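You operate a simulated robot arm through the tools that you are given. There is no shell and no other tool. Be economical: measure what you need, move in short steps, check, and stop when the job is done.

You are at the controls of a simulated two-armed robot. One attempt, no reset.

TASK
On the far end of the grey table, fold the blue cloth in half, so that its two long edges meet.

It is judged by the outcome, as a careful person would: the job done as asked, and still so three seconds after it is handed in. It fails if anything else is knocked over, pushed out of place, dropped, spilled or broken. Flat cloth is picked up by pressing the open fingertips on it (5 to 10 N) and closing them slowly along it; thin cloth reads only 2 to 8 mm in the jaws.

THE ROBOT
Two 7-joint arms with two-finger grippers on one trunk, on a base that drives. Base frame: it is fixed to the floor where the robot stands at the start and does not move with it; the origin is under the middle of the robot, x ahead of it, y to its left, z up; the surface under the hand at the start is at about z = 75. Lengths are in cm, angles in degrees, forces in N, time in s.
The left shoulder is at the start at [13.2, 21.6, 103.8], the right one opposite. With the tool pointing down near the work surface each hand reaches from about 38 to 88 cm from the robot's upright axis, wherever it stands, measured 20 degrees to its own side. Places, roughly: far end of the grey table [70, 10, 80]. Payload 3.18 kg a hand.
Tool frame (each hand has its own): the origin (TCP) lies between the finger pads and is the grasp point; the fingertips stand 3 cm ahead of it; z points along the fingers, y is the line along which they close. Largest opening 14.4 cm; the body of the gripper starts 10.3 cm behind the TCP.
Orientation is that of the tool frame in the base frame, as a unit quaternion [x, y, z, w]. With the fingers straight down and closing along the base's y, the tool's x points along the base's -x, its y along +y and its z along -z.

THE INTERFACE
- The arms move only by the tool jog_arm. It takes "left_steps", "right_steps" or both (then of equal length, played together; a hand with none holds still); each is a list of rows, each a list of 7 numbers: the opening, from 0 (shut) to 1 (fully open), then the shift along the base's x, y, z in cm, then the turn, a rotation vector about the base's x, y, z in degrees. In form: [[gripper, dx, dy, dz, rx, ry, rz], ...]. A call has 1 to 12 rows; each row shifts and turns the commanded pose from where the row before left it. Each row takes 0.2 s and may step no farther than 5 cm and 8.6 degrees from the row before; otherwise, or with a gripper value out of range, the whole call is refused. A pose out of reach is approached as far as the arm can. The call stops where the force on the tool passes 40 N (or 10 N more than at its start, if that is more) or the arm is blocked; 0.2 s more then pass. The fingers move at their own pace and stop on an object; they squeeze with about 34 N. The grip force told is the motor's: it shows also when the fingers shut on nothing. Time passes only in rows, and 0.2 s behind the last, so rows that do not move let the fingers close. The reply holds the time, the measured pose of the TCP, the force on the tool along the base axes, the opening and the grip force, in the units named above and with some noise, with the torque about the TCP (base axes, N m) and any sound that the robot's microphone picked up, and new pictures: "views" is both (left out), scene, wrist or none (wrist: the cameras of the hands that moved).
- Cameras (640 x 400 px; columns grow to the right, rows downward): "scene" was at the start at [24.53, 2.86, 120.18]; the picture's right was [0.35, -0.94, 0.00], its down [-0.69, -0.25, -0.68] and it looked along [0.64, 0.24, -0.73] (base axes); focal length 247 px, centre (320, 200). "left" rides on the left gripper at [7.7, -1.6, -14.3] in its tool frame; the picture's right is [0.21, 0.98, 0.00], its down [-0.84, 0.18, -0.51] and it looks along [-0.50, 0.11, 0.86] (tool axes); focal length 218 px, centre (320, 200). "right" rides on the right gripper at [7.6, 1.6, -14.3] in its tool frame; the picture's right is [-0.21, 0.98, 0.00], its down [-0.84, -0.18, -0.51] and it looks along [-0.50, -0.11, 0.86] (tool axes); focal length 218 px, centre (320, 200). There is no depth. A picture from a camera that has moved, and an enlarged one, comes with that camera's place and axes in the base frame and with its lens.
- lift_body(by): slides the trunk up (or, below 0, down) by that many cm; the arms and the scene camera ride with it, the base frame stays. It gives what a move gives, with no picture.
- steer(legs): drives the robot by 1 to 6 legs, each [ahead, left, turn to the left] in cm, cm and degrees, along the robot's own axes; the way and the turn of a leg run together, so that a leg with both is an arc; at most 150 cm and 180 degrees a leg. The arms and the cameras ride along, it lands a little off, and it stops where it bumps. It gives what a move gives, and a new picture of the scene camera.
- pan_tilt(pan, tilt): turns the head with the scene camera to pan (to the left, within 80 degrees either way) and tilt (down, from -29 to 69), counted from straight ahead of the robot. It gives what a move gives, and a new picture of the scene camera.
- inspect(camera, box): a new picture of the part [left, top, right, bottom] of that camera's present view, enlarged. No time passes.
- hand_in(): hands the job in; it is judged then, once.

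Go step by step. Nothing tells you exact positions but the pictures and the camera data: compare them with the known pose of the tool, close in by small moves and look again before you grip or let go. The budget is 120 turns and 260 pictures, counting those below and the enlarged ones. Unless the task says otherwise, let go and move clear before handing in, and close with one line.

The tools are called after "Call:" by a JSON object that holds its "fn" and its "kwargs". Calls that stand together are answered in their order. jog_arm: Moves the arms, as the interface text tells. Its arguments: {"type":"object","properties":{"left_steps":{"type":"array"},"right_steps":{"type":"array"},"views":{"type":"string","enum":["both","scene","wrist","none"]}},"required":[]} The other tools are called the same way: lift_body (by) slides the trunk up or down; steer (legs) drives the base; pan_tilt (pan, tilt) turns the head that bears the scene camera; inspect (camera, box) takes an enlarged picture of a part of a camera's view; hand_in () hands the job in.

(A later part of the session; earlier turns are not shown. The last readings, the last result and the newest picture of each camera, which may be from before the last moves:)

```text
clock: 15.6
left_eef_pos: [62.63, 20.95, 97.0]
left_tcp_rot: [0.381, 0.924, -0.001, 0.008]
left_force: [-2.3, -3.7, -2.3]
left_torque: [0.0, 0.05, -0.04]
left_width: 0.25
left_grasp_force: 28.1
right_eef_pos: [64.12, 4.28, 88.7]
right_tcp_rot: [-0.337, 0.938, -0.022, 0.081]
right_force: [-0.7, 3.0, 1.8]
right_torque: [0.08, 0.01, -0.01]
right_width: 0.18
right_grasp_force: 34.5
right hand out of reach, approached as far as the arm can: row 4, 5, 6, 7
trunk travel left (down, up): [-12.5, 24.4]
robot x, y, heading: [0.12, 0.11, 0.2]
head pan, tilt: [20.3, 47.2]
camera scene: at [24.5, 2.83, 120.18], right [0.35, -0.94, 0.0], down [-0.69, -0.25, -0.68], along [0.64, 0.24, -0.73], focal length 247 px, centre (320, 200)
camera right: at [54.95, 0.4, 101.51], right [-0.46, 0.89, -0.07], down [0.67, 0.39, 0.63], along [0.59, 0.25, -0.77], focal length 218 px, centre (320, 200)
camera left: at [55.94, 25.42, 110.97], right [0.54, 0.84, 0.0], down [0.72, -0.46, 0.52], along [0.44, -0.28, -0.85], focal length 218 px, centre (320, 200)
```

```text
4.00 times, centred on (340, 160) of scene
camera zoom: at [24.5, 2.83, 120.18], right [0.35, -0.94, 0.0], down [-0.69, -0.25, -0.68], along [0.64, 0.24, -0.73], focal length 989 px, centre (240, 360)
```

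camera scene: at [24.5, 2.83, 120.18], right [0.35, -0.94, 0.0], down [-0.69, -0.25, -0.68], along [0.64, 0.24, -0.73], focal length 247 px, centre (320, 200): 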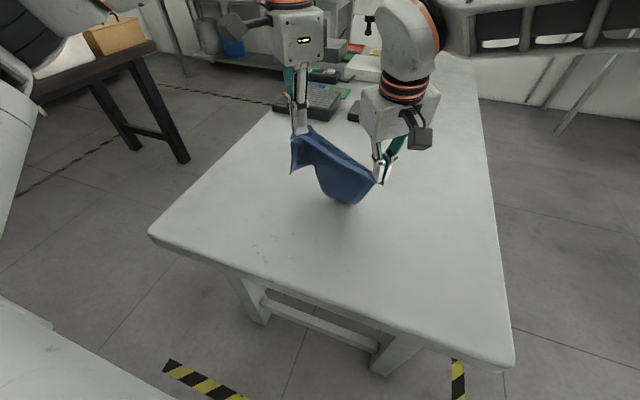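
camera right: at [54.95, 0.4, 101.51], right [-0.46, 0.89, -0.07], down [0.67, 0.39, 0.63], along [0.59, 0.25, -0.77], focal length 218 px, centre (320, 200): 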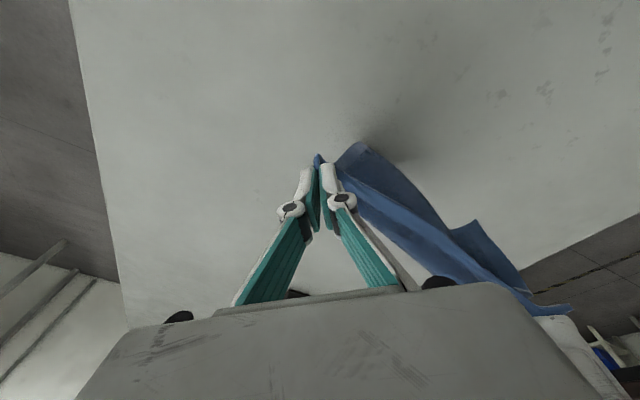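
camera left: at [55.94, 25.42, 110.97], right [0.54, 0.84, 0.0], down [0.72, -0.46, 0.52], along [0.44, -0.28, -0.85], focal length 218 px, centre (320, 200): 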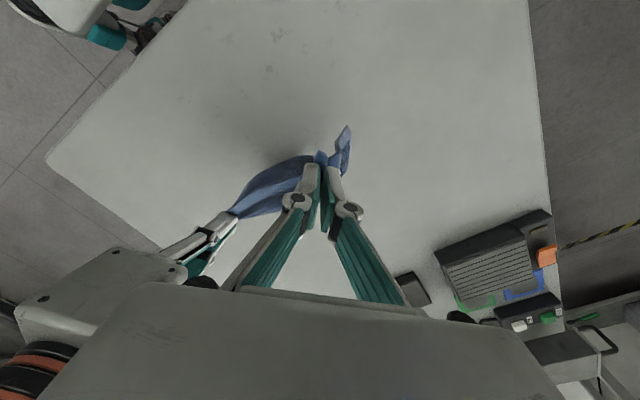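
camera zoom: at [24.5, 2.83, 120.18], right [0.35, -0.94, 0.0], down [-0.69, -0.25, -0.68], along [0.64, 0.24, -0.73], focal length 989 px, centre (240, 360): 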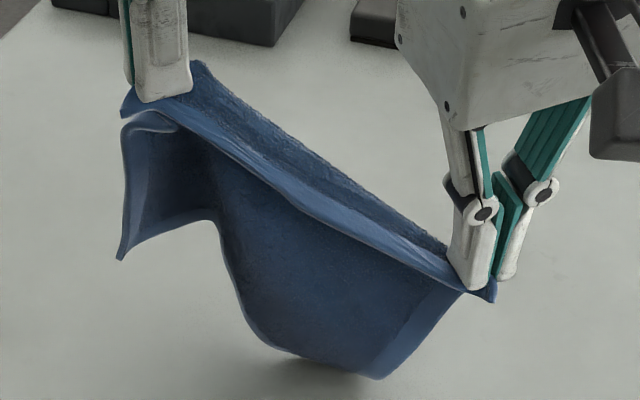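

The cloth hangs freely and the hem faces toward me as intended, but the right arm can't reach higher at this trunk height. I'll level the left hand with the right and then raise the trunk to lift both together.

Call:
{"fn": "jog_arm", "kwargs": {"left_steps": [[0, 0.2, 0, -1.6, 0, 0, 0], [0, 0.2, 0, -1.7, 0, 0, 0], [0, 0.2, 0, -1.7, 0, 0, 0], [0, 0.2, 0, -1.7, 0, 0, 0], [0, 0.2, 0, -1.6, 0, 0, 0]], "right_steps": [[0, -0.1, 0, 0, 0, 0, 0], [0, -0.1, 0, 0, 0, 0, 0], [0, -0.1, 0, 0, 0, 0, 0], [0, -0.1, 0, 0, 0, 0, 0], [0, 0, 0, 0, 0, 0, 0]], "views": "none"}}

Call:
{"fn": "lift_body", "kwargs": {"by": 8}}

Call:
{"fn": "inspect", "kwargs": {"camera": "scene", "box": [220, 100, 460, 250]}}

```text
clock: 16.8
left_eef_pos: [63.85, 20.98, 88.47]
left_tcp_rot: [0.382, 0.924, -0.002, 0.008]
left_force: [1.0, 0.3, -1.2]
left_torque: [0.02, -0.04, 0.01]
left_width: 0.58
left_grasp_force: 42.0
right_eef_pos: [63.7, 4.07, 88.58]
right_tcp_rot: [-0.337, 0.938, -0.022, 0.081]
right_force: [0.5, -0.1, -0.9]
right_torque: [-0.01, -0.03, -0.01]
right_width: 0.36
right_grasp_force: 38.5
trunk travel left (down, up): [-12.5, 24.4]
robot x, y, heading: [0.22, -0.22, -0.3]
head pan, tilt: [20.3, 47.2]
```

```text
clock: 18.0
left_eef_pos: [63.94, 20.7, 96.44]
left_tcp_rot: [0.383, 0.924, -0.002, 0.008]
left_force: [-0.4, -14.8, 13.5]
left_torque: [-0.65, 0.06, -0.02]
left_width: 0.31
left_grasp_force: 30.3
right_eef_pos: [61.37, 4.22, 107.58]
right_tcp_rot: [-0.334, 0.924, -0.057, 0.178]
right_force: [3.4, 16.8, -13.3]
right_torque: [0.44, 0.04, 0.13]
right_width: 0.32
right_grasp_force: 35.4
trunk travel left (down, up): [-20.5, 16.4]
robot x, y, heading: [-0.22, -0.03, 0.1]
head pan, tilt: [20.3, 47.2]
```

```text
2.67 times, centred on (340, 175) of scene
camera zoom: at [16.78, 2.86, 129.13], right [0.35, -0.94, 0.0], down [-0.69, -0.25, -0.68], along [0.64, 0.24, -0.73], focal length 659 px, centre (267, 267)
```

zoom: 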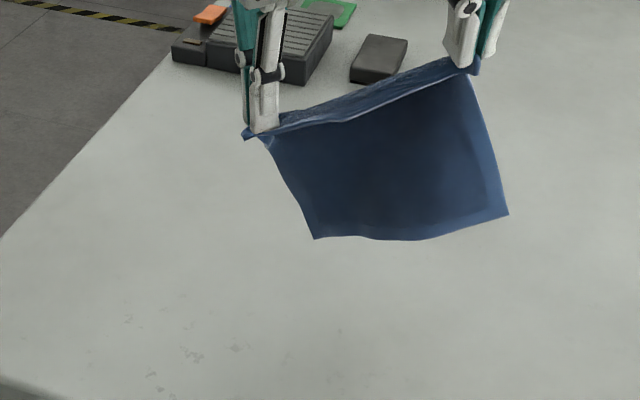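

The right hand jumped up to its earlier target, so the cloth is strained about 17 N. I'll lower the right hand at once to level with the left.

Call:
{"fn": "jog_arm", "kwargs": {"right_steps": [[0, 0.4, 0, -2.2, 0, 0, 0], [0, 0.4, 0, -2.2, 0, 0, 0], [0, 0.4, 0, -2.2, 0, 0, 0], [0, 0.4, 0, -2.2, 0, 0, 0], [0, 0.4, 0, -2.2, 0, 0, 0], [0, 0, 0, 0, 0, 0, 0]]}}

Call:
{"fn": "inspect", "kwargs": {"camera": "scene", "box": [220, 100, 460, 250]}}

```text
clock: 19.4
left_eef_pos: [63.82, 20.92, 96.58]
left_tcp_rot: [0.382, 0.924, 0.0, 0.008]
left_force: [0.3, 1.2, -0.8]
left_torque: [-0.16, 0.08, 0.01]
left_width: 0.14
left_grasp_force: 30.7
right_eef_pos: [63.18, 4.26, 97.11]
right_tcp_rot: [-0.333, 0.924, -0.058, 0.181]
right_force: [0.3, 0.3, 0.6]
right_torque: [0.01, 0.03, 0.01]
right_width: 0.28
right_grasp_force: 29.8
trunk travel left (down, up): [-20.5, 16.4]
robot x, y, heading: [0.19, 0.04, 0.2]
head pan, tilt: [20.3, 47.2]
camera scene: at [16.56, 2.83, 129.21], right [0.35, -0.94, 0.0], down [-0.69, -0.25, -0.68], along [0.64, 0.24, -0.73], focal length 247 px, centre (320, 200)
camera right: at [51.56, 0.31, 107.67], right [-0.43, 0.89, -0.16], down [0.52, 0.39, 0.76], along [0.74, 0.25, -0.63], focal length 218 px, centre (320, 200)
```

scene: 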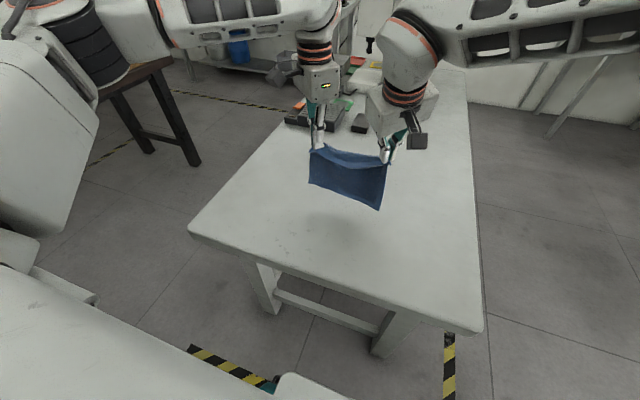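
right: 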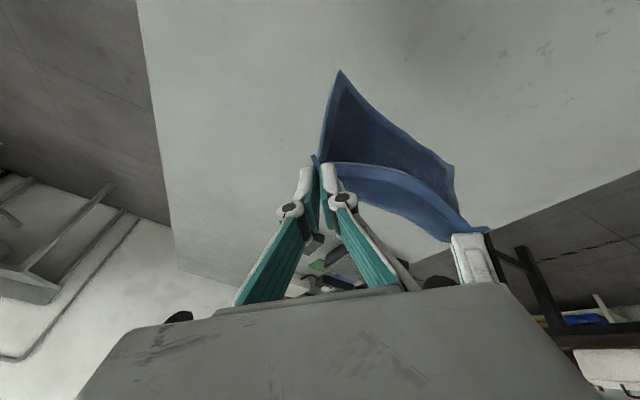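

```text
2.67 times, centred on (340, 175) of scene
camera zoom: at [16.56, 2.83, 129.21], right [0.35, -0.94, 0.0], down [-0.69, -0.25, -0.68], along [0.64, 0.24, -0.73], focal length 659 px, centre (267, 267)
```

zoom: 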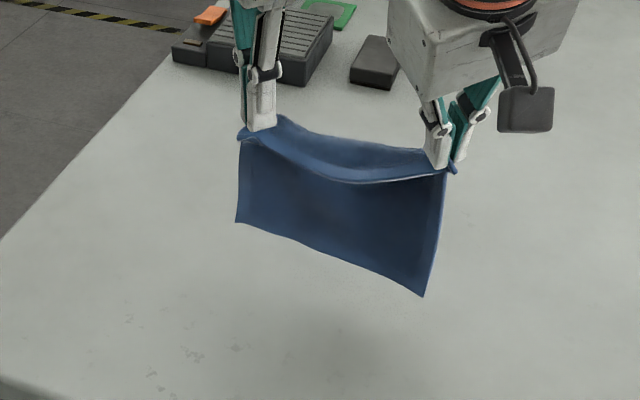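

The cloth now hangs cleanly from both hands with the hem on the robot's side. I'll shift everything back about 6 cm, straighten the right hand, and widen the hands slightly so it hangs flat.

Call:
{"fn": "jog_arm", "kwargs": {"left_steps": [[0, -0.9, 0.05, 0, 0, 0, 0], [0, -1.1, 0.05, 0, 0, 0, 0], [0, -1.2, 0.05, 0, 0, 0, 0], [0, -1.2, 0.05, 0, 0, 0, 0], [0, -1.2, 0.05, 0, 0, 0, 0], [0, 0, 0.05, 0, 0, 0, 0], [0, 0, 0, 0, 0, 0, 0], [0, 0, 0, 0, 0, 0, 0]], "right_steps": [[0, -0.8, -0.05, -0.1, 0, 4, 0.8], [0, -1.0, -0.05, -0.1, 0, 4, 0.8], [0, -1.1, -0.05, -0.1, 0, 4, 0.8], [0, -1.1, -0.05, -0.1, 0, 4, 0.8], [0, -1.1, -0.05, -0.1, 0, 4, 0.8], [0, 0, -0.05, 0, 0, 0, 0], [0, 0, 0, 0, 0, 0, 0], [0, 0, 0, 0, 0, 0, 0]]}}

Call:
{"fn": "inspect", "kwargs": {"camera": "scene", "box": [220, 100, 460, 250]}}

```text
clock: 21.2
left_eef_pos: [58.19, 21.25, 96.64]
left_tcp_rot: [0.382, 0.924, 0.0, 0.008]
left_force: [-0.9, -1.4, 1.3]
left_torque: [0.1, -0.07, 0.01]
left_width: 0.29
left_grasp_force: 36.8
right_eef_pos: [61.62, 3.86, 96.72]
right_tcp_rot: [-0.349, 0.93, -0.031, 0.115]
right_force: [-0.2, -0.2, 0.5]
right_torque: [-0.02, 0.0, 0.0]
right_width: 0.18
right_grasp_force: 31.4
right hand out of reach, approached as far as the arm can: row 3, 4, 5
trunk travel left (down, up): [-20.5, 16.4]
robot x, y, heading: [0.21, -0.28, 0.1]
head pan, tilt: [20.3, 47.2]
camera scene: at [16.61, 2.84, 129.19], right [0.35, -0.94, 0.0], down [-0.69, -0.25, -0.68], along [0.64, 0.24, -0.73], focal length 247 px, centre (320, 200)
camera right: at [51.66, -0.22, 108.89], right [-0.47, 0.88, -0.1], down [0.61, 0.41, 0.68], along [0.63, 0.26, -0.73], focal length 218 px, centre (320, 200)
camera left: at [51.58, 25.68, 110.56], right [0.54, 0.84, 0.0], down [0.72, -0.46, 0.52], along [0.44, -0.28, -0.85], focal length 218 px, centre (320, 200)
```

scene: 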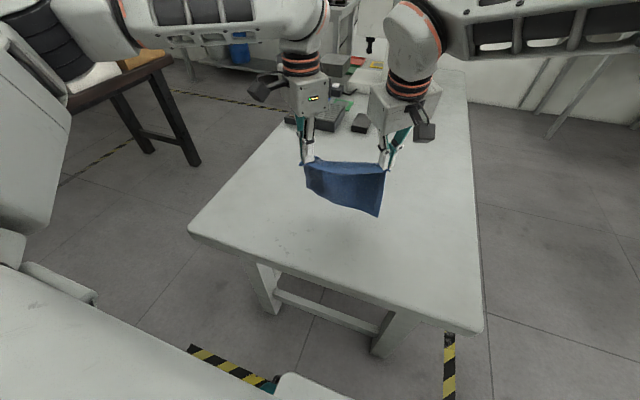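
right: 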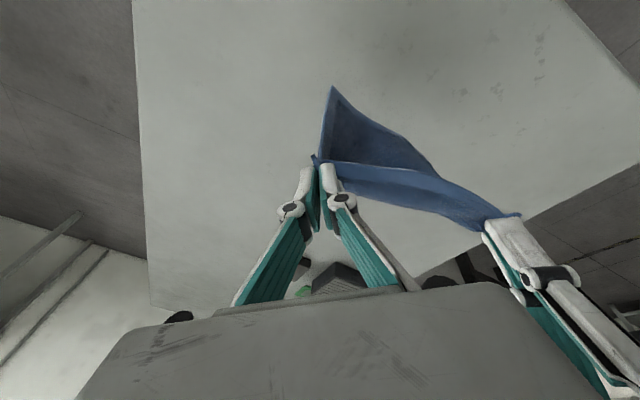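
left: 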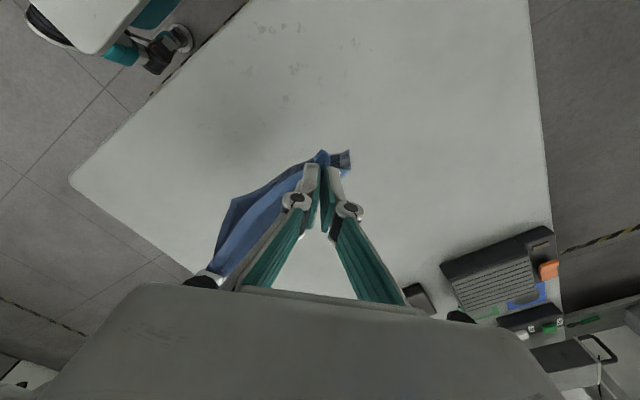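

```text
2.67 times, centred on (340, 175) of scene
camera zoom: at [16.61, 2.84, 129.19], right [0.35, -0.94, 0.0], down [-0.69, -0.25, -0.68], along [0.64, 0.24, -0.73], focal length 659 px, centre (267, 267)
```

zoom: 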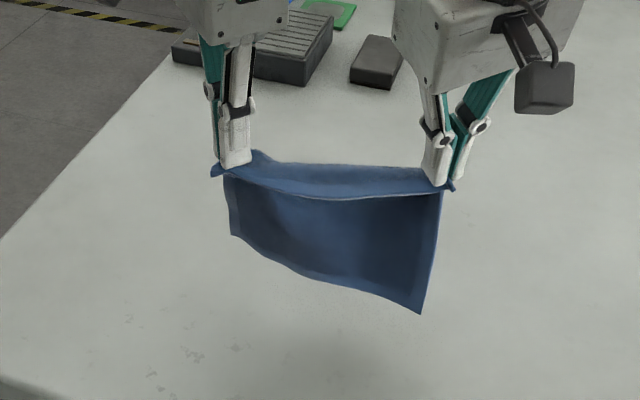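

The right hand can't come farther back at this height, so I'll keep the hands at x≈62 instead: left forward again, right command restored to what it can reach.

Call:
{"fn": "jog_arm", "kwargs": {"left_steps": [[0, 0.9, 0, 0, 0, 0, 0], [0, 1, 0, 0, 0, 0, 0], [0, 1, 0, 0, 0, 0, 0], [0, 0.9, 0, 0, 0, 0, 0], [0, 0, 0, 0, 0, 0, 0], [0, 0, 0, 0, 0, 0, 0]], "right_steps": [[0, 0.9, 0, 0, 0, -3, -1], [0, 0.9, 0, 0, 0, -3, -1], [0, 0.9, 0, 0, 0, -3, -1], [0, 0.9, 0, 0, 0, -3, 0], [0, 0, 0, 0, 0, 0, 0], [0, 0, 0, 0, 0, 0, 0]], "views": "none"}}

Call:
{"fn": "inspect", "kwargs": {"camera": "scene", "box": [220, 100, 460, 250]}}

```text
clock: 22.6
left_eef_pos: [62.01, 21.24, 96.46]
left_tcp_rot: [0.382, 0.924, -0.001, 0.008]
left_force: [0.5, -0.3, -1.9]
left_torque: [0.04, 0.01, -0.01]
left_width: 0.52
left_grasp_force: 42.0
right_eef_pos: [65.28, 3.97, 96.72]
right_tcp_rot: [-0.319, 0.921, -0.069, 0.212]
right_force: [-0.4, -0.3, 0.5]
right_torque: [-0.03, 0.0, 0.01]
right_width: 0.18
right_grasp_force: 34.1
trunk travel left (down, up): [-20.5, 16.4]
robot x, y, heading: [-0.06, 0.2, -0.2]
head pan, tilt: [20.3, 47.2]
```

```text
2.67 times, centred on (340, 175) of scene
camera zoom: at [16.61, 2.84, 129.19], right [0.35, -0.94, 0.0], down [-0.69, -0.25, -0.68], along [0.64, 0.24, -0.73], focal length 659 px, centre (267, 267)
```

zoom: 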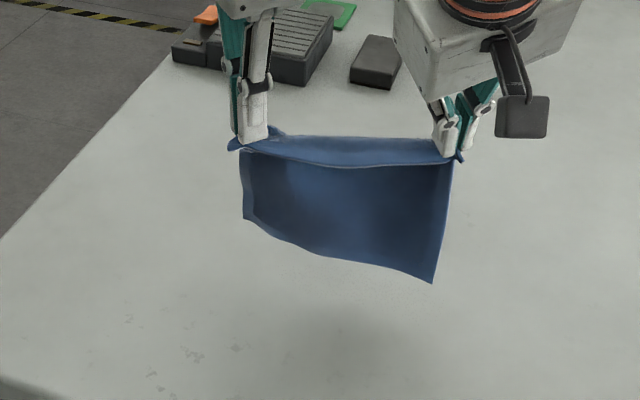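

Call:
{"fn": "jog_arm", "kwargs": {"left_steps": [[0, 0.3, 0, 0, 0, 0, 0], [0, 0.3, 0, 0, 0, 0, 0], [0, 0.3, 0, 0, 0, 0, 0], [0, 0, 0, 0, 0, 0, 0], [0, 0, 0, 0, 0, 0, 0]], "right_steps": [[0, -1, 0, 0, 0, 3.3, 0], [0, -1, 0, 0, 0, 3.3, 0], [0, -0.9, 0, 0, 0, 3.3, 0], [0, 0, 0, 0, 0, 0, 0], [0, 0, 0, 0, 0, 0, 0]], "views": "wrist"}}

Call:
{"fn": "inspect", "kwargs": {"camera": "scene", "box": [220, 100, 460, 250]}}

```text
clock: 23.8
left_eef_pos: [62.94, 21.35, 96.78]
left_tcp_rot: [0.383, 0.924, -0.001, 0.007]
left_force: [-0.9, -0.3, -1.0]
left_torque: [0.0, 0.02, -0.02]
left_width: 0.54
left_grasp_force: 32.0
right_eef_pos: [62.43, 4.01, 96.71]
right_tcp_rot: [-0.324, 0.936, -0.043, 0.131]
right_force: [0.5, -0.9, -0.7]
right_torque: [0.0, -0.07, -0.01]
right_width: 0.19
right_grasp_force: 30.2
trunk travel left (down, up): [-20.5, 16.4]
robot x, y, heading: [-0.23, -0.08, -0.2]
head pan, tilt: [20.3, 47.2]
camera right: at [51.77, 0.34, 108.45], right [-0.42, 0.9, -0.11], down [0.61, 0.38, 0.7], along [0.67, 0.23, -0.7], focal length 218 px, centre (320, 200)
camera left: at [56.26, 25.76, 110.67], right [0.54, 0.84, 0.0], down [0.72, -0.46, 0.52], along [0.44, -0.28, -0.85], focal length 218 px, centre (320, 200)
```

right: 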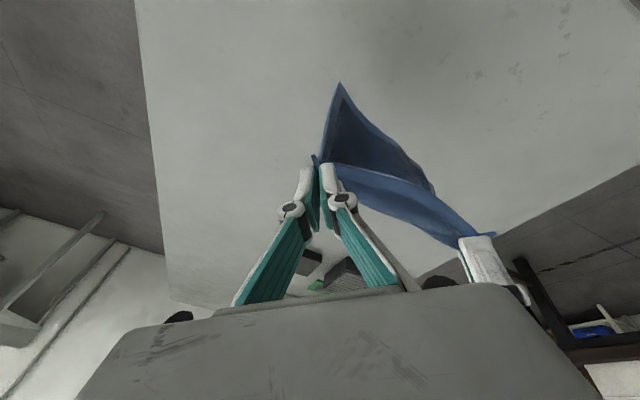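
left: 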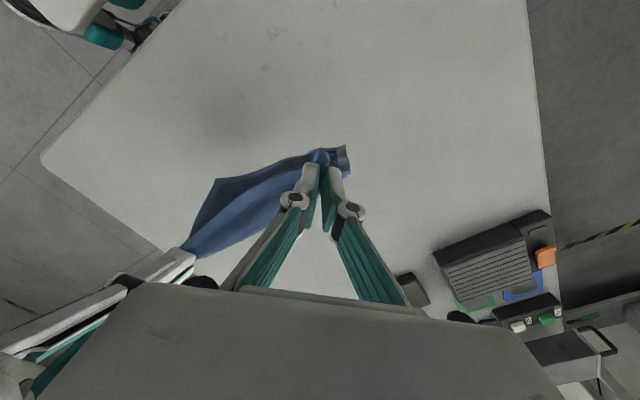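

```text
2.67 times, centred on (340, 175) of scene
camera zoom: at [16.6, 2.84, 129.19], right [0.35, -0.94, 0.0], down [-0.69, -0.25, -0.68], along [0.64, 0.24, -0.73], focal length 659 px, centre (267, 267)
```

zoom: 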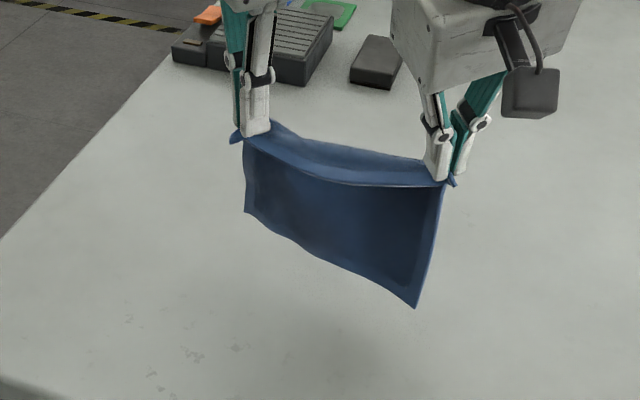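

The left side hangs shorter than the right (bottom corners about z 83 and 78.6), so the left pinch may sit deeper in the cloth. I'll zoom in to check both grips.

Call:
{"fn": "inspect", "kwargs": {"camera": "scene", "box": [295, 130, 405, 220]}}

Call:
{"fn": "inspect", "kwargs": {"camera": "left", "box": [160, 120, 380, 260]}}

Call:
{"fn": "inspect", "kwargs": {"camera": "right", "box": [280, 70, 520, 260]}}

```text
4.44 times, centred on (350, 175) of scene
camera zoom: at [16.6, 2.84, 129.19], right [0.35, -0.94, 0.0], down [-0.69, -0.25, -0.68], along [0.64, 0.24, -0.73], focal length 1098 px, centre (187, 311)
```

zoom: 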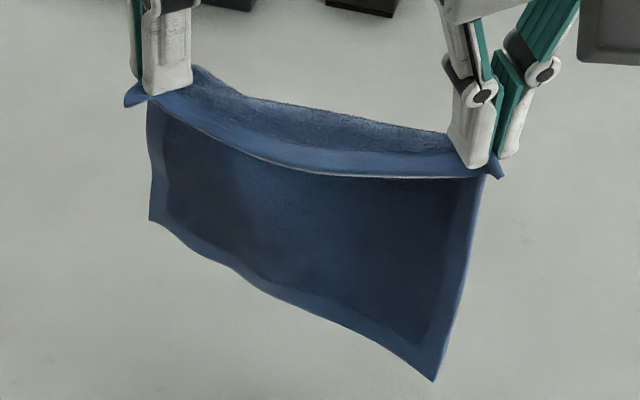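

```text
2.86 times, centred on (270, 190) of left
camera zoom: at [56.26, 25.76, 110.67], right [0.54, 0.84, 0.0], down [0.72, -0.46, 0.52], along [0.44, -0.28, -0.85], focal length 624 px, centre (463, 229)
```

zoom: 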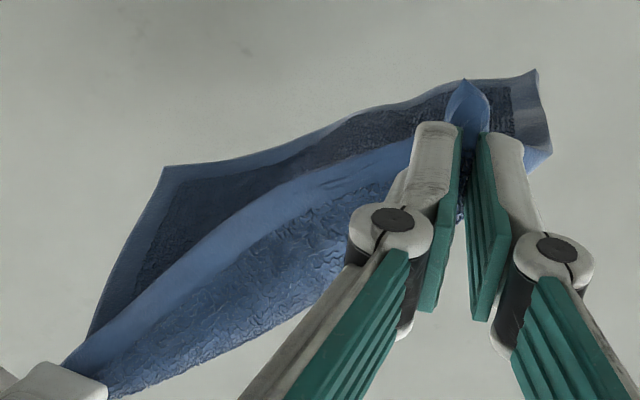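

```text
2.11 times, centred on (400, 165) of right
camera zoom: at [51.77, 0.34, 108.45], right [-0.42, 0.9, -0.11], down [0.61, 0.38, 0.7], along [0.67, 0.23, -0.7], focal length 460 px, centre (152, 274)
```

zoom: 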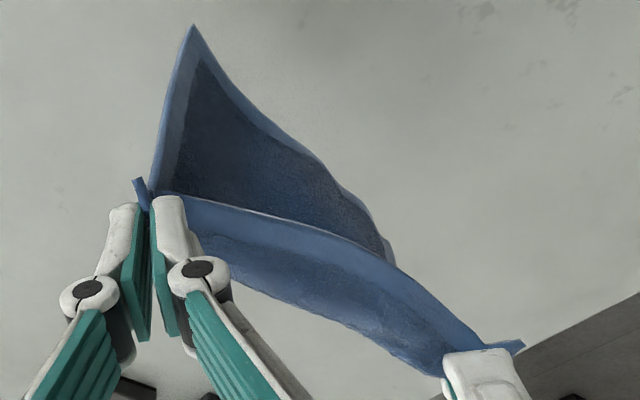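

Both grips look symmetric, but the hanging sheet is twisted: bottom corners are at (65.8, 23.8, 81) and (60.6, 3.6, 78.6). I'll tilt the left hand like the right one to untwist it.

Call:
{"fn": "jog_arm", "kwargs": {"left_steps": [[0, -0.2, 0, 0, 0, -5, 0], [0, -0.2, 0, 0, 0, -5, 0], [0, -0.2, 0, 0, 0, -5, 0], [0, 0, 0, 0, 0, 0, 0], [0, 0, 0, 0, 0, 0, 0], [0, 0, 0, 0, 0, 0, 0]], "views": "wrist"}}

Call:
{"fn": "inspect", "kwargs": {"camera": "scene", "box": [295, 130, 405, 220]}}

```text
clock: 25.2
left_eef_pos: [62.39, 21.19, 96.61]
left_tcp_rot: [0.379, 0.915, 0.049, 0.13]
left_force: [-0.2, 0.4, 0.5]
left_torque: [-0.21, 0.18, -0.07]
left_width: 0.11
left_grasp_force: 27.1
right_eef_pos: [62.31, 3.92, 96.77]
right_tcp_rot: [-0.324, 0.936, -0.043, 0.132]
right_force: [-0.2, -0.6, 0.6]
right_torque: [0.02, 0.01, 0.01]
right_width: 0.12
right_grasp_force: 30.4
trunk travel left (down, up): [-20.5, 16.4]
robot x, y, heading: [0.12, -0.15, 0.0]
head pan, tilt: [20.3, 47.2]
camera left: at [52.22, 25.62, 108.39], right [0.52, 0.84, 0.14], down [0.56, -0.46, 0.69], along [0.64, -0.28, -0.71], focal length 218 px, centre (320, 200)
```

left: 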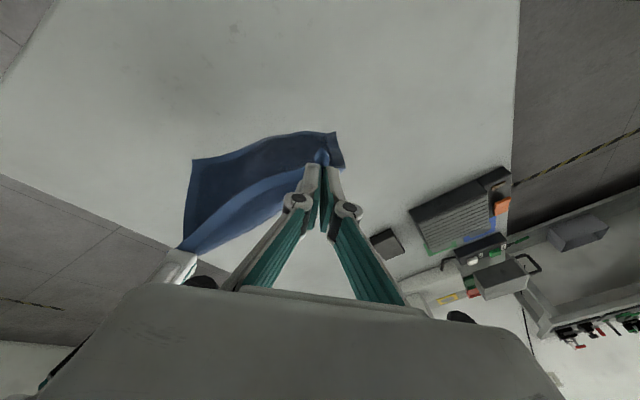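

```text
4.44 times, centred on (350, 175) of scene
camera zoom: at [16.6, 2.84, 129.19], right [0.35, -0.94, 0.0], down [-0.69, -0.25, -0.68], along [0.64, 0.24, -0.73], focal length 1098 px, centre (187, 311)
```

zoom: 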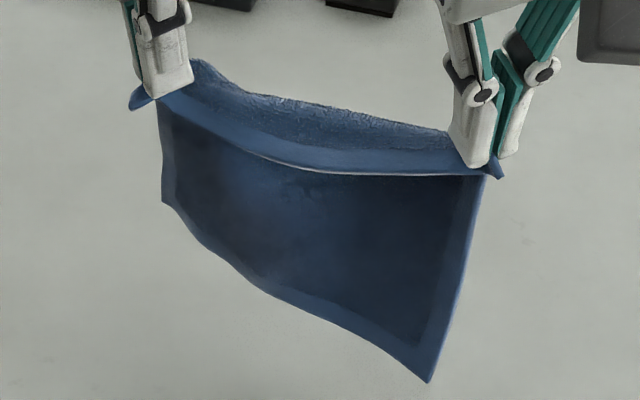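

That made it worse, so I'll tilt the left hand the other way.

Call:
{"fn": "jog_arm", "kwargs": {"left_steps": [[0, 0.26, 0, 0, 0, 6, 0], [0, 0.26, 0, 0, 0, 6, 0], [0, 0.26, 0, 0, 0, 6, 0], [0, 0.26, 0, 0, 0, 6, 0], [0, 0.26, 0, 0, 0, 6, 0], [0, 0.26, 0, 0, 0, 6, 0], [0, 0, 0, 0, 0, 0, 0], [0, 0, 0, 0, 0, 0, 0], [0, 0, 0, 0, 0, 0, 0]], "views": "wrist"}}

Call:
{"fn": "inspect", "kwargs": {"camera": "scene", "box": [295, 130, 405, 220]}}

```text
clock: 27.2
left_eef_pos: [64.94, 22.22, 96.32]
left_tcp_rot: [0.376, 0.911, -0.067, -0.154]
left_force: [-0.3, -1.6, 0.3]
left_torque: [0.04, 0.0, 0.01]
left_width: 0.36
left_grasp_force: 40.5
left hand out of reach, approached as far as the arm can: row 6
right_eef_pos: [62.39, 4.0, 96.68]
right_tcp_rot: [-0.324, 0.936, -0.042, 0.131]
right_force: [-0.1, 0.0, -1.0]
right_torque: [0.03, 0.04, 0.0]
right_width: 0.29
right_grasp_force: 36.7
trunk travel left (down, up): [-20.5, 16.4]
robot x, y, heading: [-0.25, 0.23, 0.1]
head pan, tilt: [20.3, 47.2]
camera left: at [63.49, 26.57, 111.92], right [0.51, 0.84, -0.18], down [0.85, -0.46, 0.24], along [0.12, -0.28, -0.95], focal length 218 px, centre (320, 200)
```

left: 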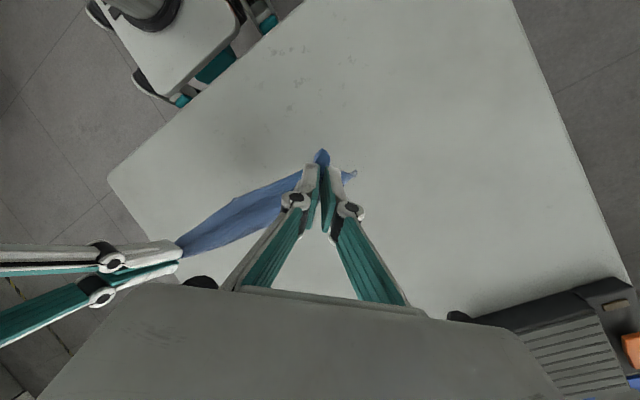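

```text
4.44 times, centred on (350, 175) of scene
camera zoom: at [16.59, 2.84, 129.19], right [0.35, -0.94, 0.0], down [-0.69, -0.25, -0.68], along [0.64, 0.24, -0.73], focal length 1098 px, centre (187, 311)
```

zoom: 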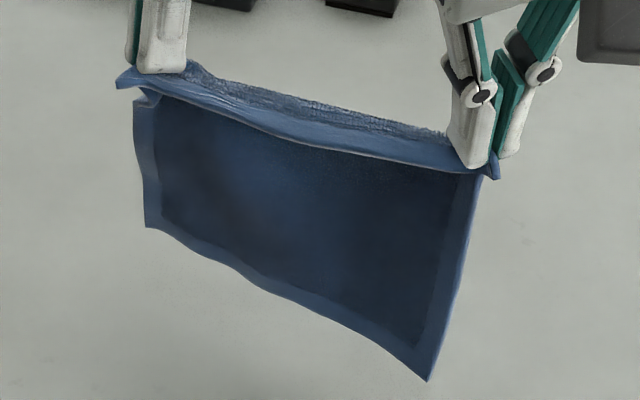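

A modest skew remains because the left corner is gathered more deeply. I'll compensate while laying it: lower until both bottom corners touch the table (left further down than right), then check.

Call:
{"fn": "jog_arm", "kwargs": {"left_steps": [[0, -0.3, -0.1, -1.2, 0, -4, 0], [0, -0.3, -0.1, -1.2, 0, -4, 0], [0, -0.3, -0.1, -1.2, 0, -4, 0], [0, 0, -0.1, -1.2, 0, -3, 0], [0, 0, 0, -1.2, 0, 0, 0], [0, 0, 0, 0, 0, 0, 0], [0, 0, 0, 0, 0, 0, 0]], "right_steps": [[0, 0, 0, -0.6, 0, 0, 0], [0, 0, 0, -0.6, 0, 0, 0], [0, 0, 0, -0.6, 0, 0, 0], [0, 0, 0, -0.6, 0, 0, 0], [0, 0, 0, -0.6, 0, 0, 0], [0, 0, 0, -0.4, 0, 0, 0], [0, 0, 0, 0, 0, 0, 0]]}}

Call:
{"fn": "inspect", "kwargs": {"camera": "scene", "box": [295, 130, 405, 220]}}

```text
clock: 28.8
left_eef_pos: [63.78, 21.94, 90.56]
left_tcp_rot: [0.381, 0.923, -0.02, -0.04]
left_force: [-0.4, 0.8, 1.5]
left_torque: [-0.06, 0.07, -0.02]
left_width: 0.37
left_grasp_force: 40.4
right_eef_pos: [62.46, 3.88, 93.36]
right_tcp_rot: [-0.324, 0.936, -0.043, 0.131]
right_force: [0.0, 0.1, 0.3]
right_torque: [-0.01, -0.05, -0.03]
right_width: 0.3
right_grasp_force: 33.4
trunk travel left (down, up): [-20.5, 16.4]
robot x, y, heading: [0.08, 0.24, 0.2]
head pan, tilt: [20.3, 47.2]
camera scene: at [16.6, 2.84, 129.19], right [0.35, -0.94, 0.0], down [-0.69, -0.25, -0.68], along [0.64, 0.24, -0.73], focal length 247 px, centre (320, 200)
camera right: at [51.81, 0.28, 105.03], right [-0.42, 0.9, -0.12], down [0.61, 0.38, 0.7], along [0.67, 0.23, -0.7], focal length 218 px, centre (320, 200)
camera left: at [58.66, 26.26, 105.15], right [0.54, 0.84, -0.06], down [0.77, -0.46, 0.44], along [0.35, -0.28, -0.89], focal length 218 px, centre (320, 200)
```

scene: 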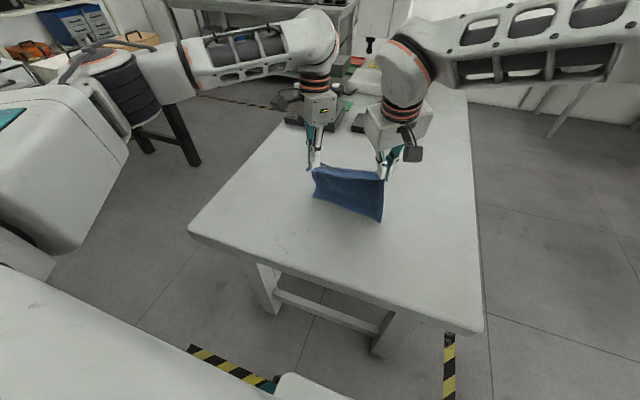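
right: 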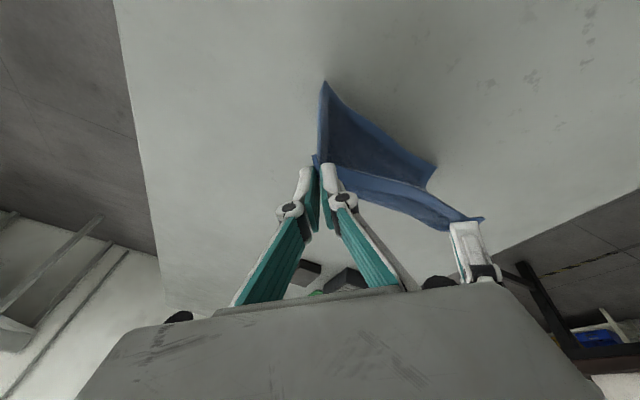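
left: 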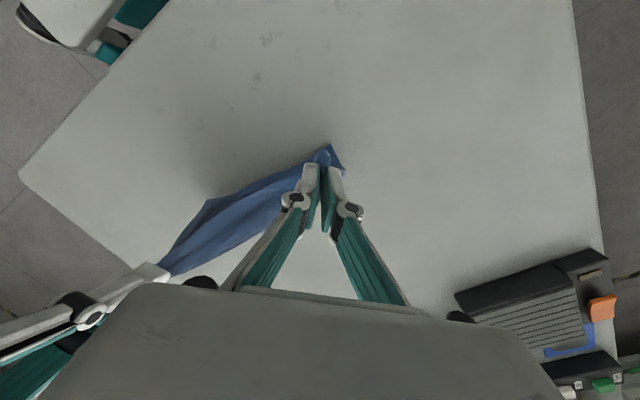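

```text
4.44 times, centred on (350, 175) of scene
camera zoom: at [16.6, 2.84, 129.19], right [0.35, -0.94, 0.0], down [-0.69, -0.25, -0.68], along [0.64, 0.24, -0.73], focal length 1098 px, centre (187, 311)
```

zoom: 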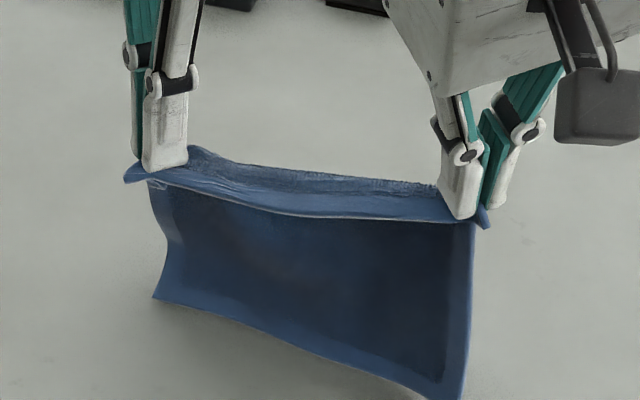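

The bottom edge is now nearly parallel and just touching the table at about x 64. Next I'll lay the lower half down by moving forward while lowering.

Call:
{"fn": "jog_arm", "kwargs": {"left_steps": [[0, 0.2, 0, -1, 0, 0, 0], [0, 0.7, 0, -1, 0, 0, 0], [0, 0.9, 0, -1, 0, 0, 0], [0, 0.9, 0, -1, 0, 0, 0], [0, 0.9, 0, -1, 0, 0, 0], [0, 0.9, 0, -1, 0, 0, 0]], "right_steps": [[0, 0.2, 0, -1, 0, 0, 0], [0, 0.7, 0, -1, 0, 0, 0], [0, 0.9, 0, -1, 0, 0, 0], [0, 0.9, 0, -1, 0, 0, 0], [0, 0.9, 0, -1, 0, 0, 0], [0, 0.9, 0, -1, 0, 0, 0]], "views": "wrist"}}

Call:
{"fn": "inspect", "kwargs": {"camera": "scene", "box": [295, 130, 405, 220]}}

```text
clock: 30.2
left_eef_pos: [68.63, 21.72, 84.42]
left_tcp_rot: [0.382, 0.923, -0.021, -0.04]
left_force: [-0.2, -0.4, -1.2]
left_torque: [0.03, 0.02, -0.01]
left_width: 0.58
left_grasp_force: 39.0
right_eef_pos: [66.78, 3.88, 87.33]
right_tcp_rot: [-0.323, 0.936, -0.041, 0.13]
right_force: [0.5, 0.5, 1.2]
right_torque: [0.0, 0.01, 0.01]
right_width: 0.17
right_grasp_force: 32.9
trunk travel left (down, up): [-20.5, 16.4]
robot x, y, heading: [0.07, -0.02, 0.0]
head pan, tilt: [20.3, 47.2]
camera right: at [56.27, 0.23, 99.09], right [-0.42, 0.9, -0.11], down [0.61, 0.38, 0.7], along [0.67, 0.23, -0.7], focal length 218 px, centre (320, 200)
camera left: at [63.44, 26.14, 99.1], right [0.54, 0.84, -0.06], down [0.77, -0.46, 0.44], along [0.35, -0.28, -0.89], focal length 218 px, centre (320, 200)
```

right: 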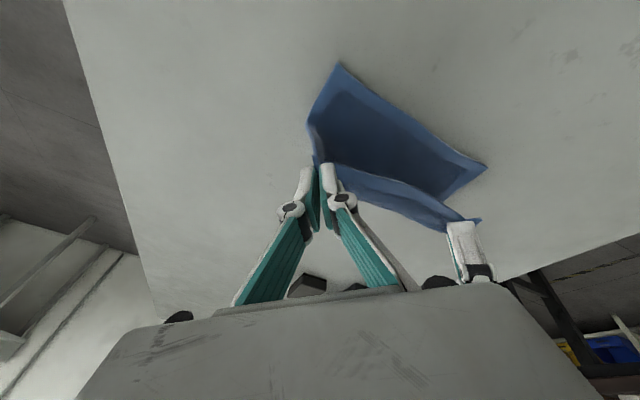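
left: 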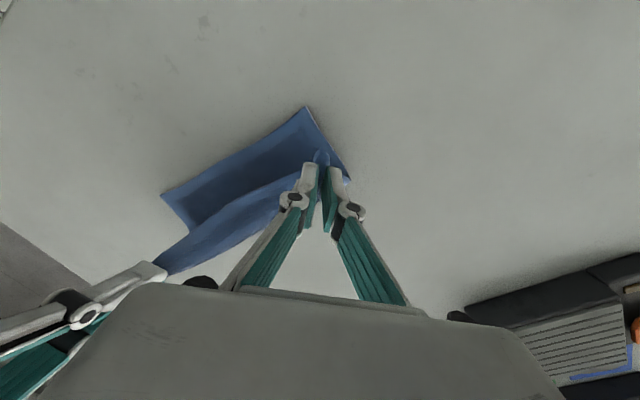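

```text
4.44 times, centred on (350, 175) of scene
camera zoom: at [16.66, 2.84, 129.17], right [0.35, -0.94, 0.0], down [-0.69, -0.25, -0.68], along [0.64, 0.24, -0.73], focal length 1098 px, centre (187, 311)
```

zoom: 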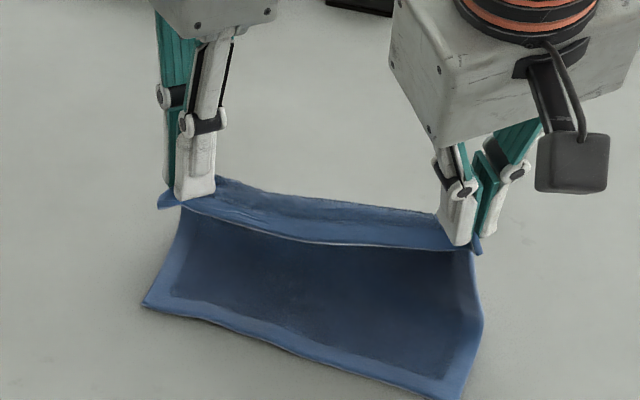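

The lower half is laying out nicely, with its free edge at about (63.8, 23.7) to (61.7, 1.7). I'll go a bit farther forward to complete the lower half.

Call:
{"fn": "jog_arm", "kwargs": {"left_steps": [[0, 1.0, 0, -0.6, 0, 0, 0], [0, 1.0, 0, -0.7, 0, 0, 0], [0, 1.0, 0, -0.7, 0, 0, 0], [0, 0.9, 0, -0.6, 0, 0, 0]], "right_steps": [[0, 0.9, 0, -0.8, 0, 0, 0], [0, 0.9, 0, -0.8, 0, 0, 0], [0, 0.9, 0, -0.8, 0, 0, 0], [0, 0.6, 0, -0.6, 0, 0, 0]], "views": "wrist"}}

Call:
{"fn": "inspect", "kwargs": {"camera": "scene", "box": [295, 130, 405, 220]}}

```text
clock: 31.2
left_eef_pos: [72.38, 21.58, 81.76]
left_tcp_rot: [0.382, 0.923, -0.021, -0.039]
left_force: [0.3, 1.2, 2.2]
left_torque: [-0.14, -0.07, 0.0]
left_width: 0.12
left_grasp_force: 28.2
right_eef_pos: [68.53, 3.92, 85.66]
right_tcp_rot: [-0.325, 0.936, -0.042, 0.132]
right_force: [0.5, 0.6, 0.0]
right_torque: [0.05, 0.12, 0.04]
right_width: 0.34
right_grasp_force: 36.4
right hand out of reach, approached as far as the arm can: row 3, 4
trunk travel left (down, up): [-20.5, 16.4]
robot x, y, heading: [0.2, 0.2, -0.2]
head pan, tilt: [20.3, 47.2]
camera right: at [57.98, 0.3, 97.39], right [-0.42, 0.9, -0.11], down [0.61, 0.38, 0.7], along [0.67, 0.23, -0.7], focal length 218 px, centre (320, 200)
camera left: at [67.21, 25.91, 96.5], right [0.54, 0.84, -0.06], down [0.77, -0.46, 0.44], along [0.35, -0.28, -0.89], focal length 218 px, centre (320, 200)
```

right: 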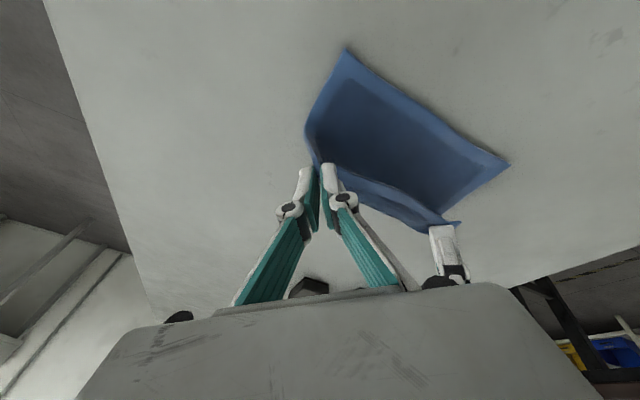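
left: 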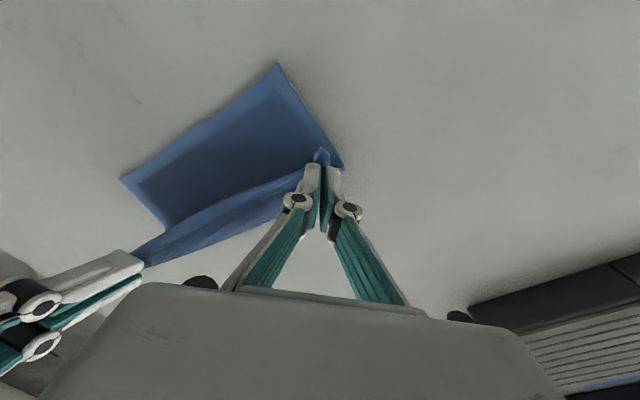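

```text
4.44 times, centred on (350, 175) of scene
camera zoom: at [16.62, 2.83, 129.19], right [0.35, -0.94, 0.0], down [-0.69, -0.25, -0.68], along [0.64, 0.24, -0.73], focal length 1098 px, centre (187, 311)
```

zoom: 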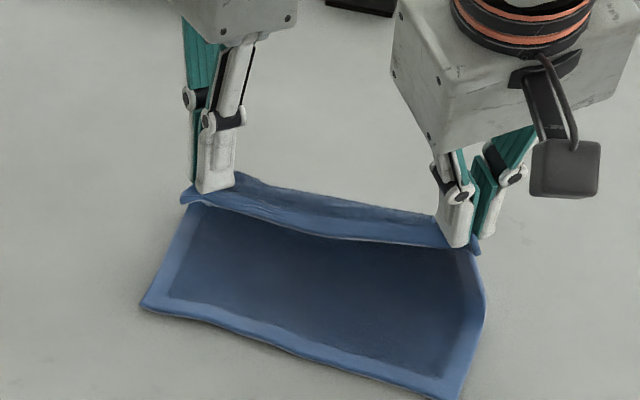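

The lower half is flat. Now I'll bring the held edge back toward me while lowering, so its hem comes down over the free edge.

Call:
{"fn": "jog_arm", "kwargs": {"left_steps": [[0, -0.4, 0, 0, 0, 0, 0], [0, -0.6, 0, -0.1, 0, 0, 0], [0, -0.7, 0, -0.2, 0, 0, 0], [0, -0.7, 0, -0.3, 0, 0, 0], [0, -0.7, 0, -0.4, 0, 0, 0]], "right_steps": [[0, -0.6, 0, -0.4, 0, 0, 0], [0, -0.9, 0, -0.6, 0, 0, 0], [0, -0.9, 0, -0.9, 0, 0, 0], [0, -0.9, 0, -1.0, 0, 0, 0], [0, -0.9, 0, -1.2, 0, 0, 0]], "views": "wrist"}}

Call:
{"fn": "inspect", "kwargs": {"camera": "scene", "box": [295, 130, 405, 220]}}

```text
clock: 32.4
left_eef_pos: [69.35, 21.53, 80.83]
left_tcp_rot: [0.382, 0.923, -0.021, -0.04]
left_force: [0.2, 0.6, 0.8]
left_torque: [-0.11, 0.04, 0.05]
left_width: 0.2
left_grasp_force: 27.7
right_eef_pos: [64.15, 3.91, 81.69]
right_tcp_rot: [-0.324, 0.936, -0.042, 0.131]
right_force: [0.2, 0.5, 1.2]
right_torque: [0.0, -0.01, -0.02]
right_width: 0.19
right_grasp_force: 34.8
trunk travel left (down, up): [-20.5, 16.4]
robot x, y, heading: [-0.36, 0.16, 0.0]
head pan, tilt: [20.3, 47.2]
camera right: at [53.65, 0.41, 93.52], right [-0.42, 0.9, -0.11], down [0.61, 0.38, 0.7], along [0.67, 0.23, -0.7], focal length 218 px, centre (320, 200)
camera left: at [64.12, 25.94, 95.5], right [0.54, 0.84, -0.06], down [0.77, -0.46, 0.44], along [0.35, -0.28, -0.89], focal length 218 px, centre (320, 200)
```

right: 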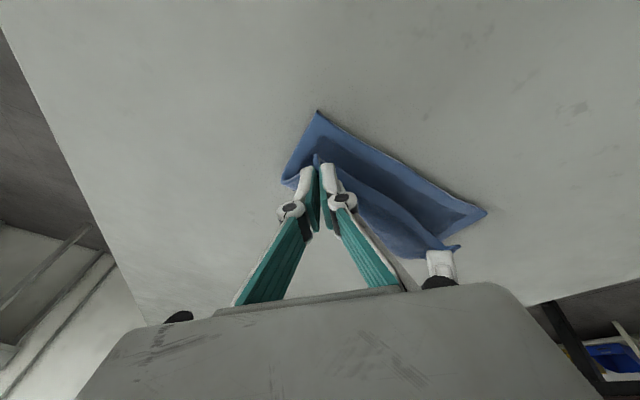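
left: 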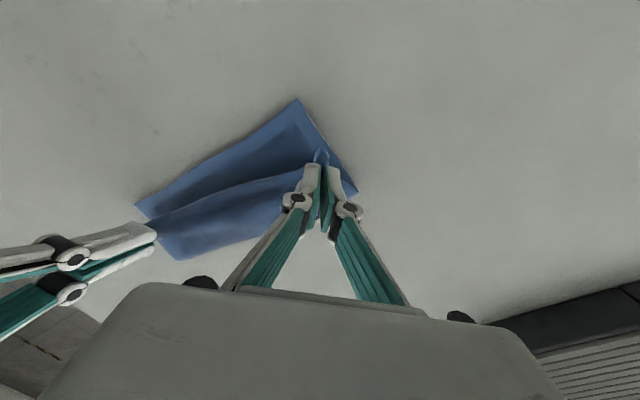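

```text
4.44 times, centred on (350, 175) of scene
camera zoom: at [16.61, 2.85, 129.19], right [0.35, -0.94, 0.0], down [-0.69, -0.25, -0.68], along [0.64, 0.24, -0.73], focal length 1098 px, centre (187, 311)
```

zoom: 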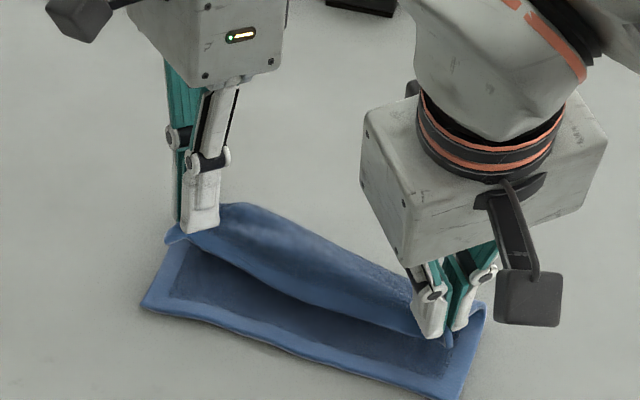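

Very close now: the hem needs about 3.6 cm more at the left and 2.4 cm at the right. I'll continue back and down.

Call:
{"fn": "jog_arm", "kwargs": {"left_steps": [[0, -0.9, 0.1, -0.2, 0, 0, 0], [0, -0.9, 0.1, -0.3, 0, 0, 0], [0, -0.9, 0.1, -0.3, 0, 0, 0], [0, -0.8, 0, -0.3, 0, 0, 0]], "right_steps": [[0, -0.6, -0.15, -0.4, 0, 0, 0], [0, -0.6, -0.15, -0.5, 0, 0, 0], [0, -0.6, -0.1, -0.5, 0, 0, 0], [0, -0.4, -0.1, -0.4, 0, 0, 0]], "views": "wrist"}}

Call:
{"fn": "inspect", "kwargs": {"camera": "scene", "box": [295, 130, 405, 220]}}

```text
clock: 33.4
left_eef_pos: [65.81, 21.83, 79.74]
left_tcp_rot: [0.381, 0.923, -0.021, -0.04]
left_force: [-1.3, -0.1, 2.7]
left_torque: [0.04, 0.12, -0.04]
left_width: 0.42
left_grasp_force: 40.5
right_eef_pos: [61.96, 3.48, 80.04]
right_tcp_rot: [-0.324, 0.936, -0.043, 0.131]
right_force: [-0.1, 2.3, -0.3]
right_torque: [0.04, 0.03, -0.02]
right_width: 0.29
right_grasp_force: 36.3
trunk travel left (down, up): [-20.5, 16.4]
robot x, y, heading: [-0.32, 0.21, -0.0]
head pan, tilt: [20.3, 47.2]
camera right: at [51.36, -0.13, 91.71], right [-0.43, 0.9, -0.12], down [0.61, 0.38, 0.7], along [0.67, 0.23, -0.7], focal length 218 px, centre (320, 200)
camera left: at [60.66, 26.27, 94.35], right [0.54, 0.84, -0.06], down [0.77, -0.46, 0.44], along [0.35, -0.28, -0.89], focal length 218 px, centre (320, 200)
```

right: 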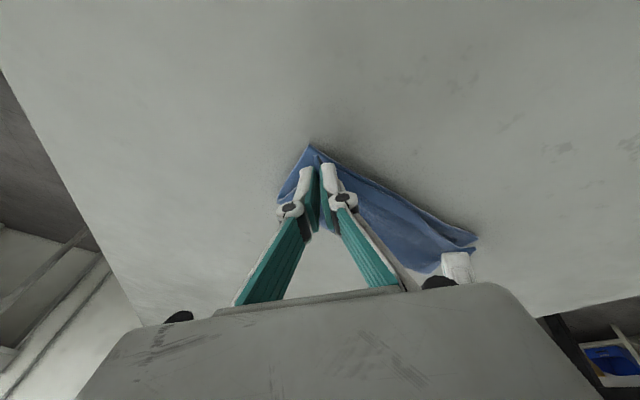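
left: 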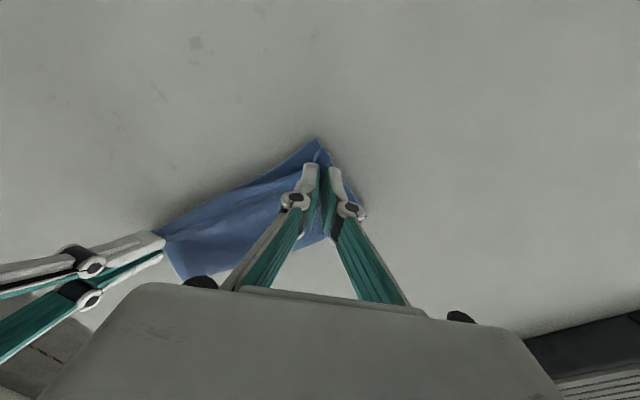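

```text
4.44 times, centred on (350, 175) of scene
camera zoom: at [16.59, 2.85, 129.19], right [0.35, -0.94, 0.0], down [-0.69, -0.25, -0.68], along [0.64, 0.24, -0.73], focal length 1098 px, centre (187, 311)
```

zoom: 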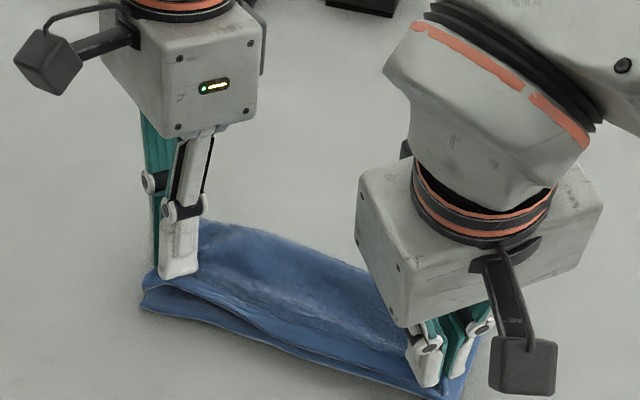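

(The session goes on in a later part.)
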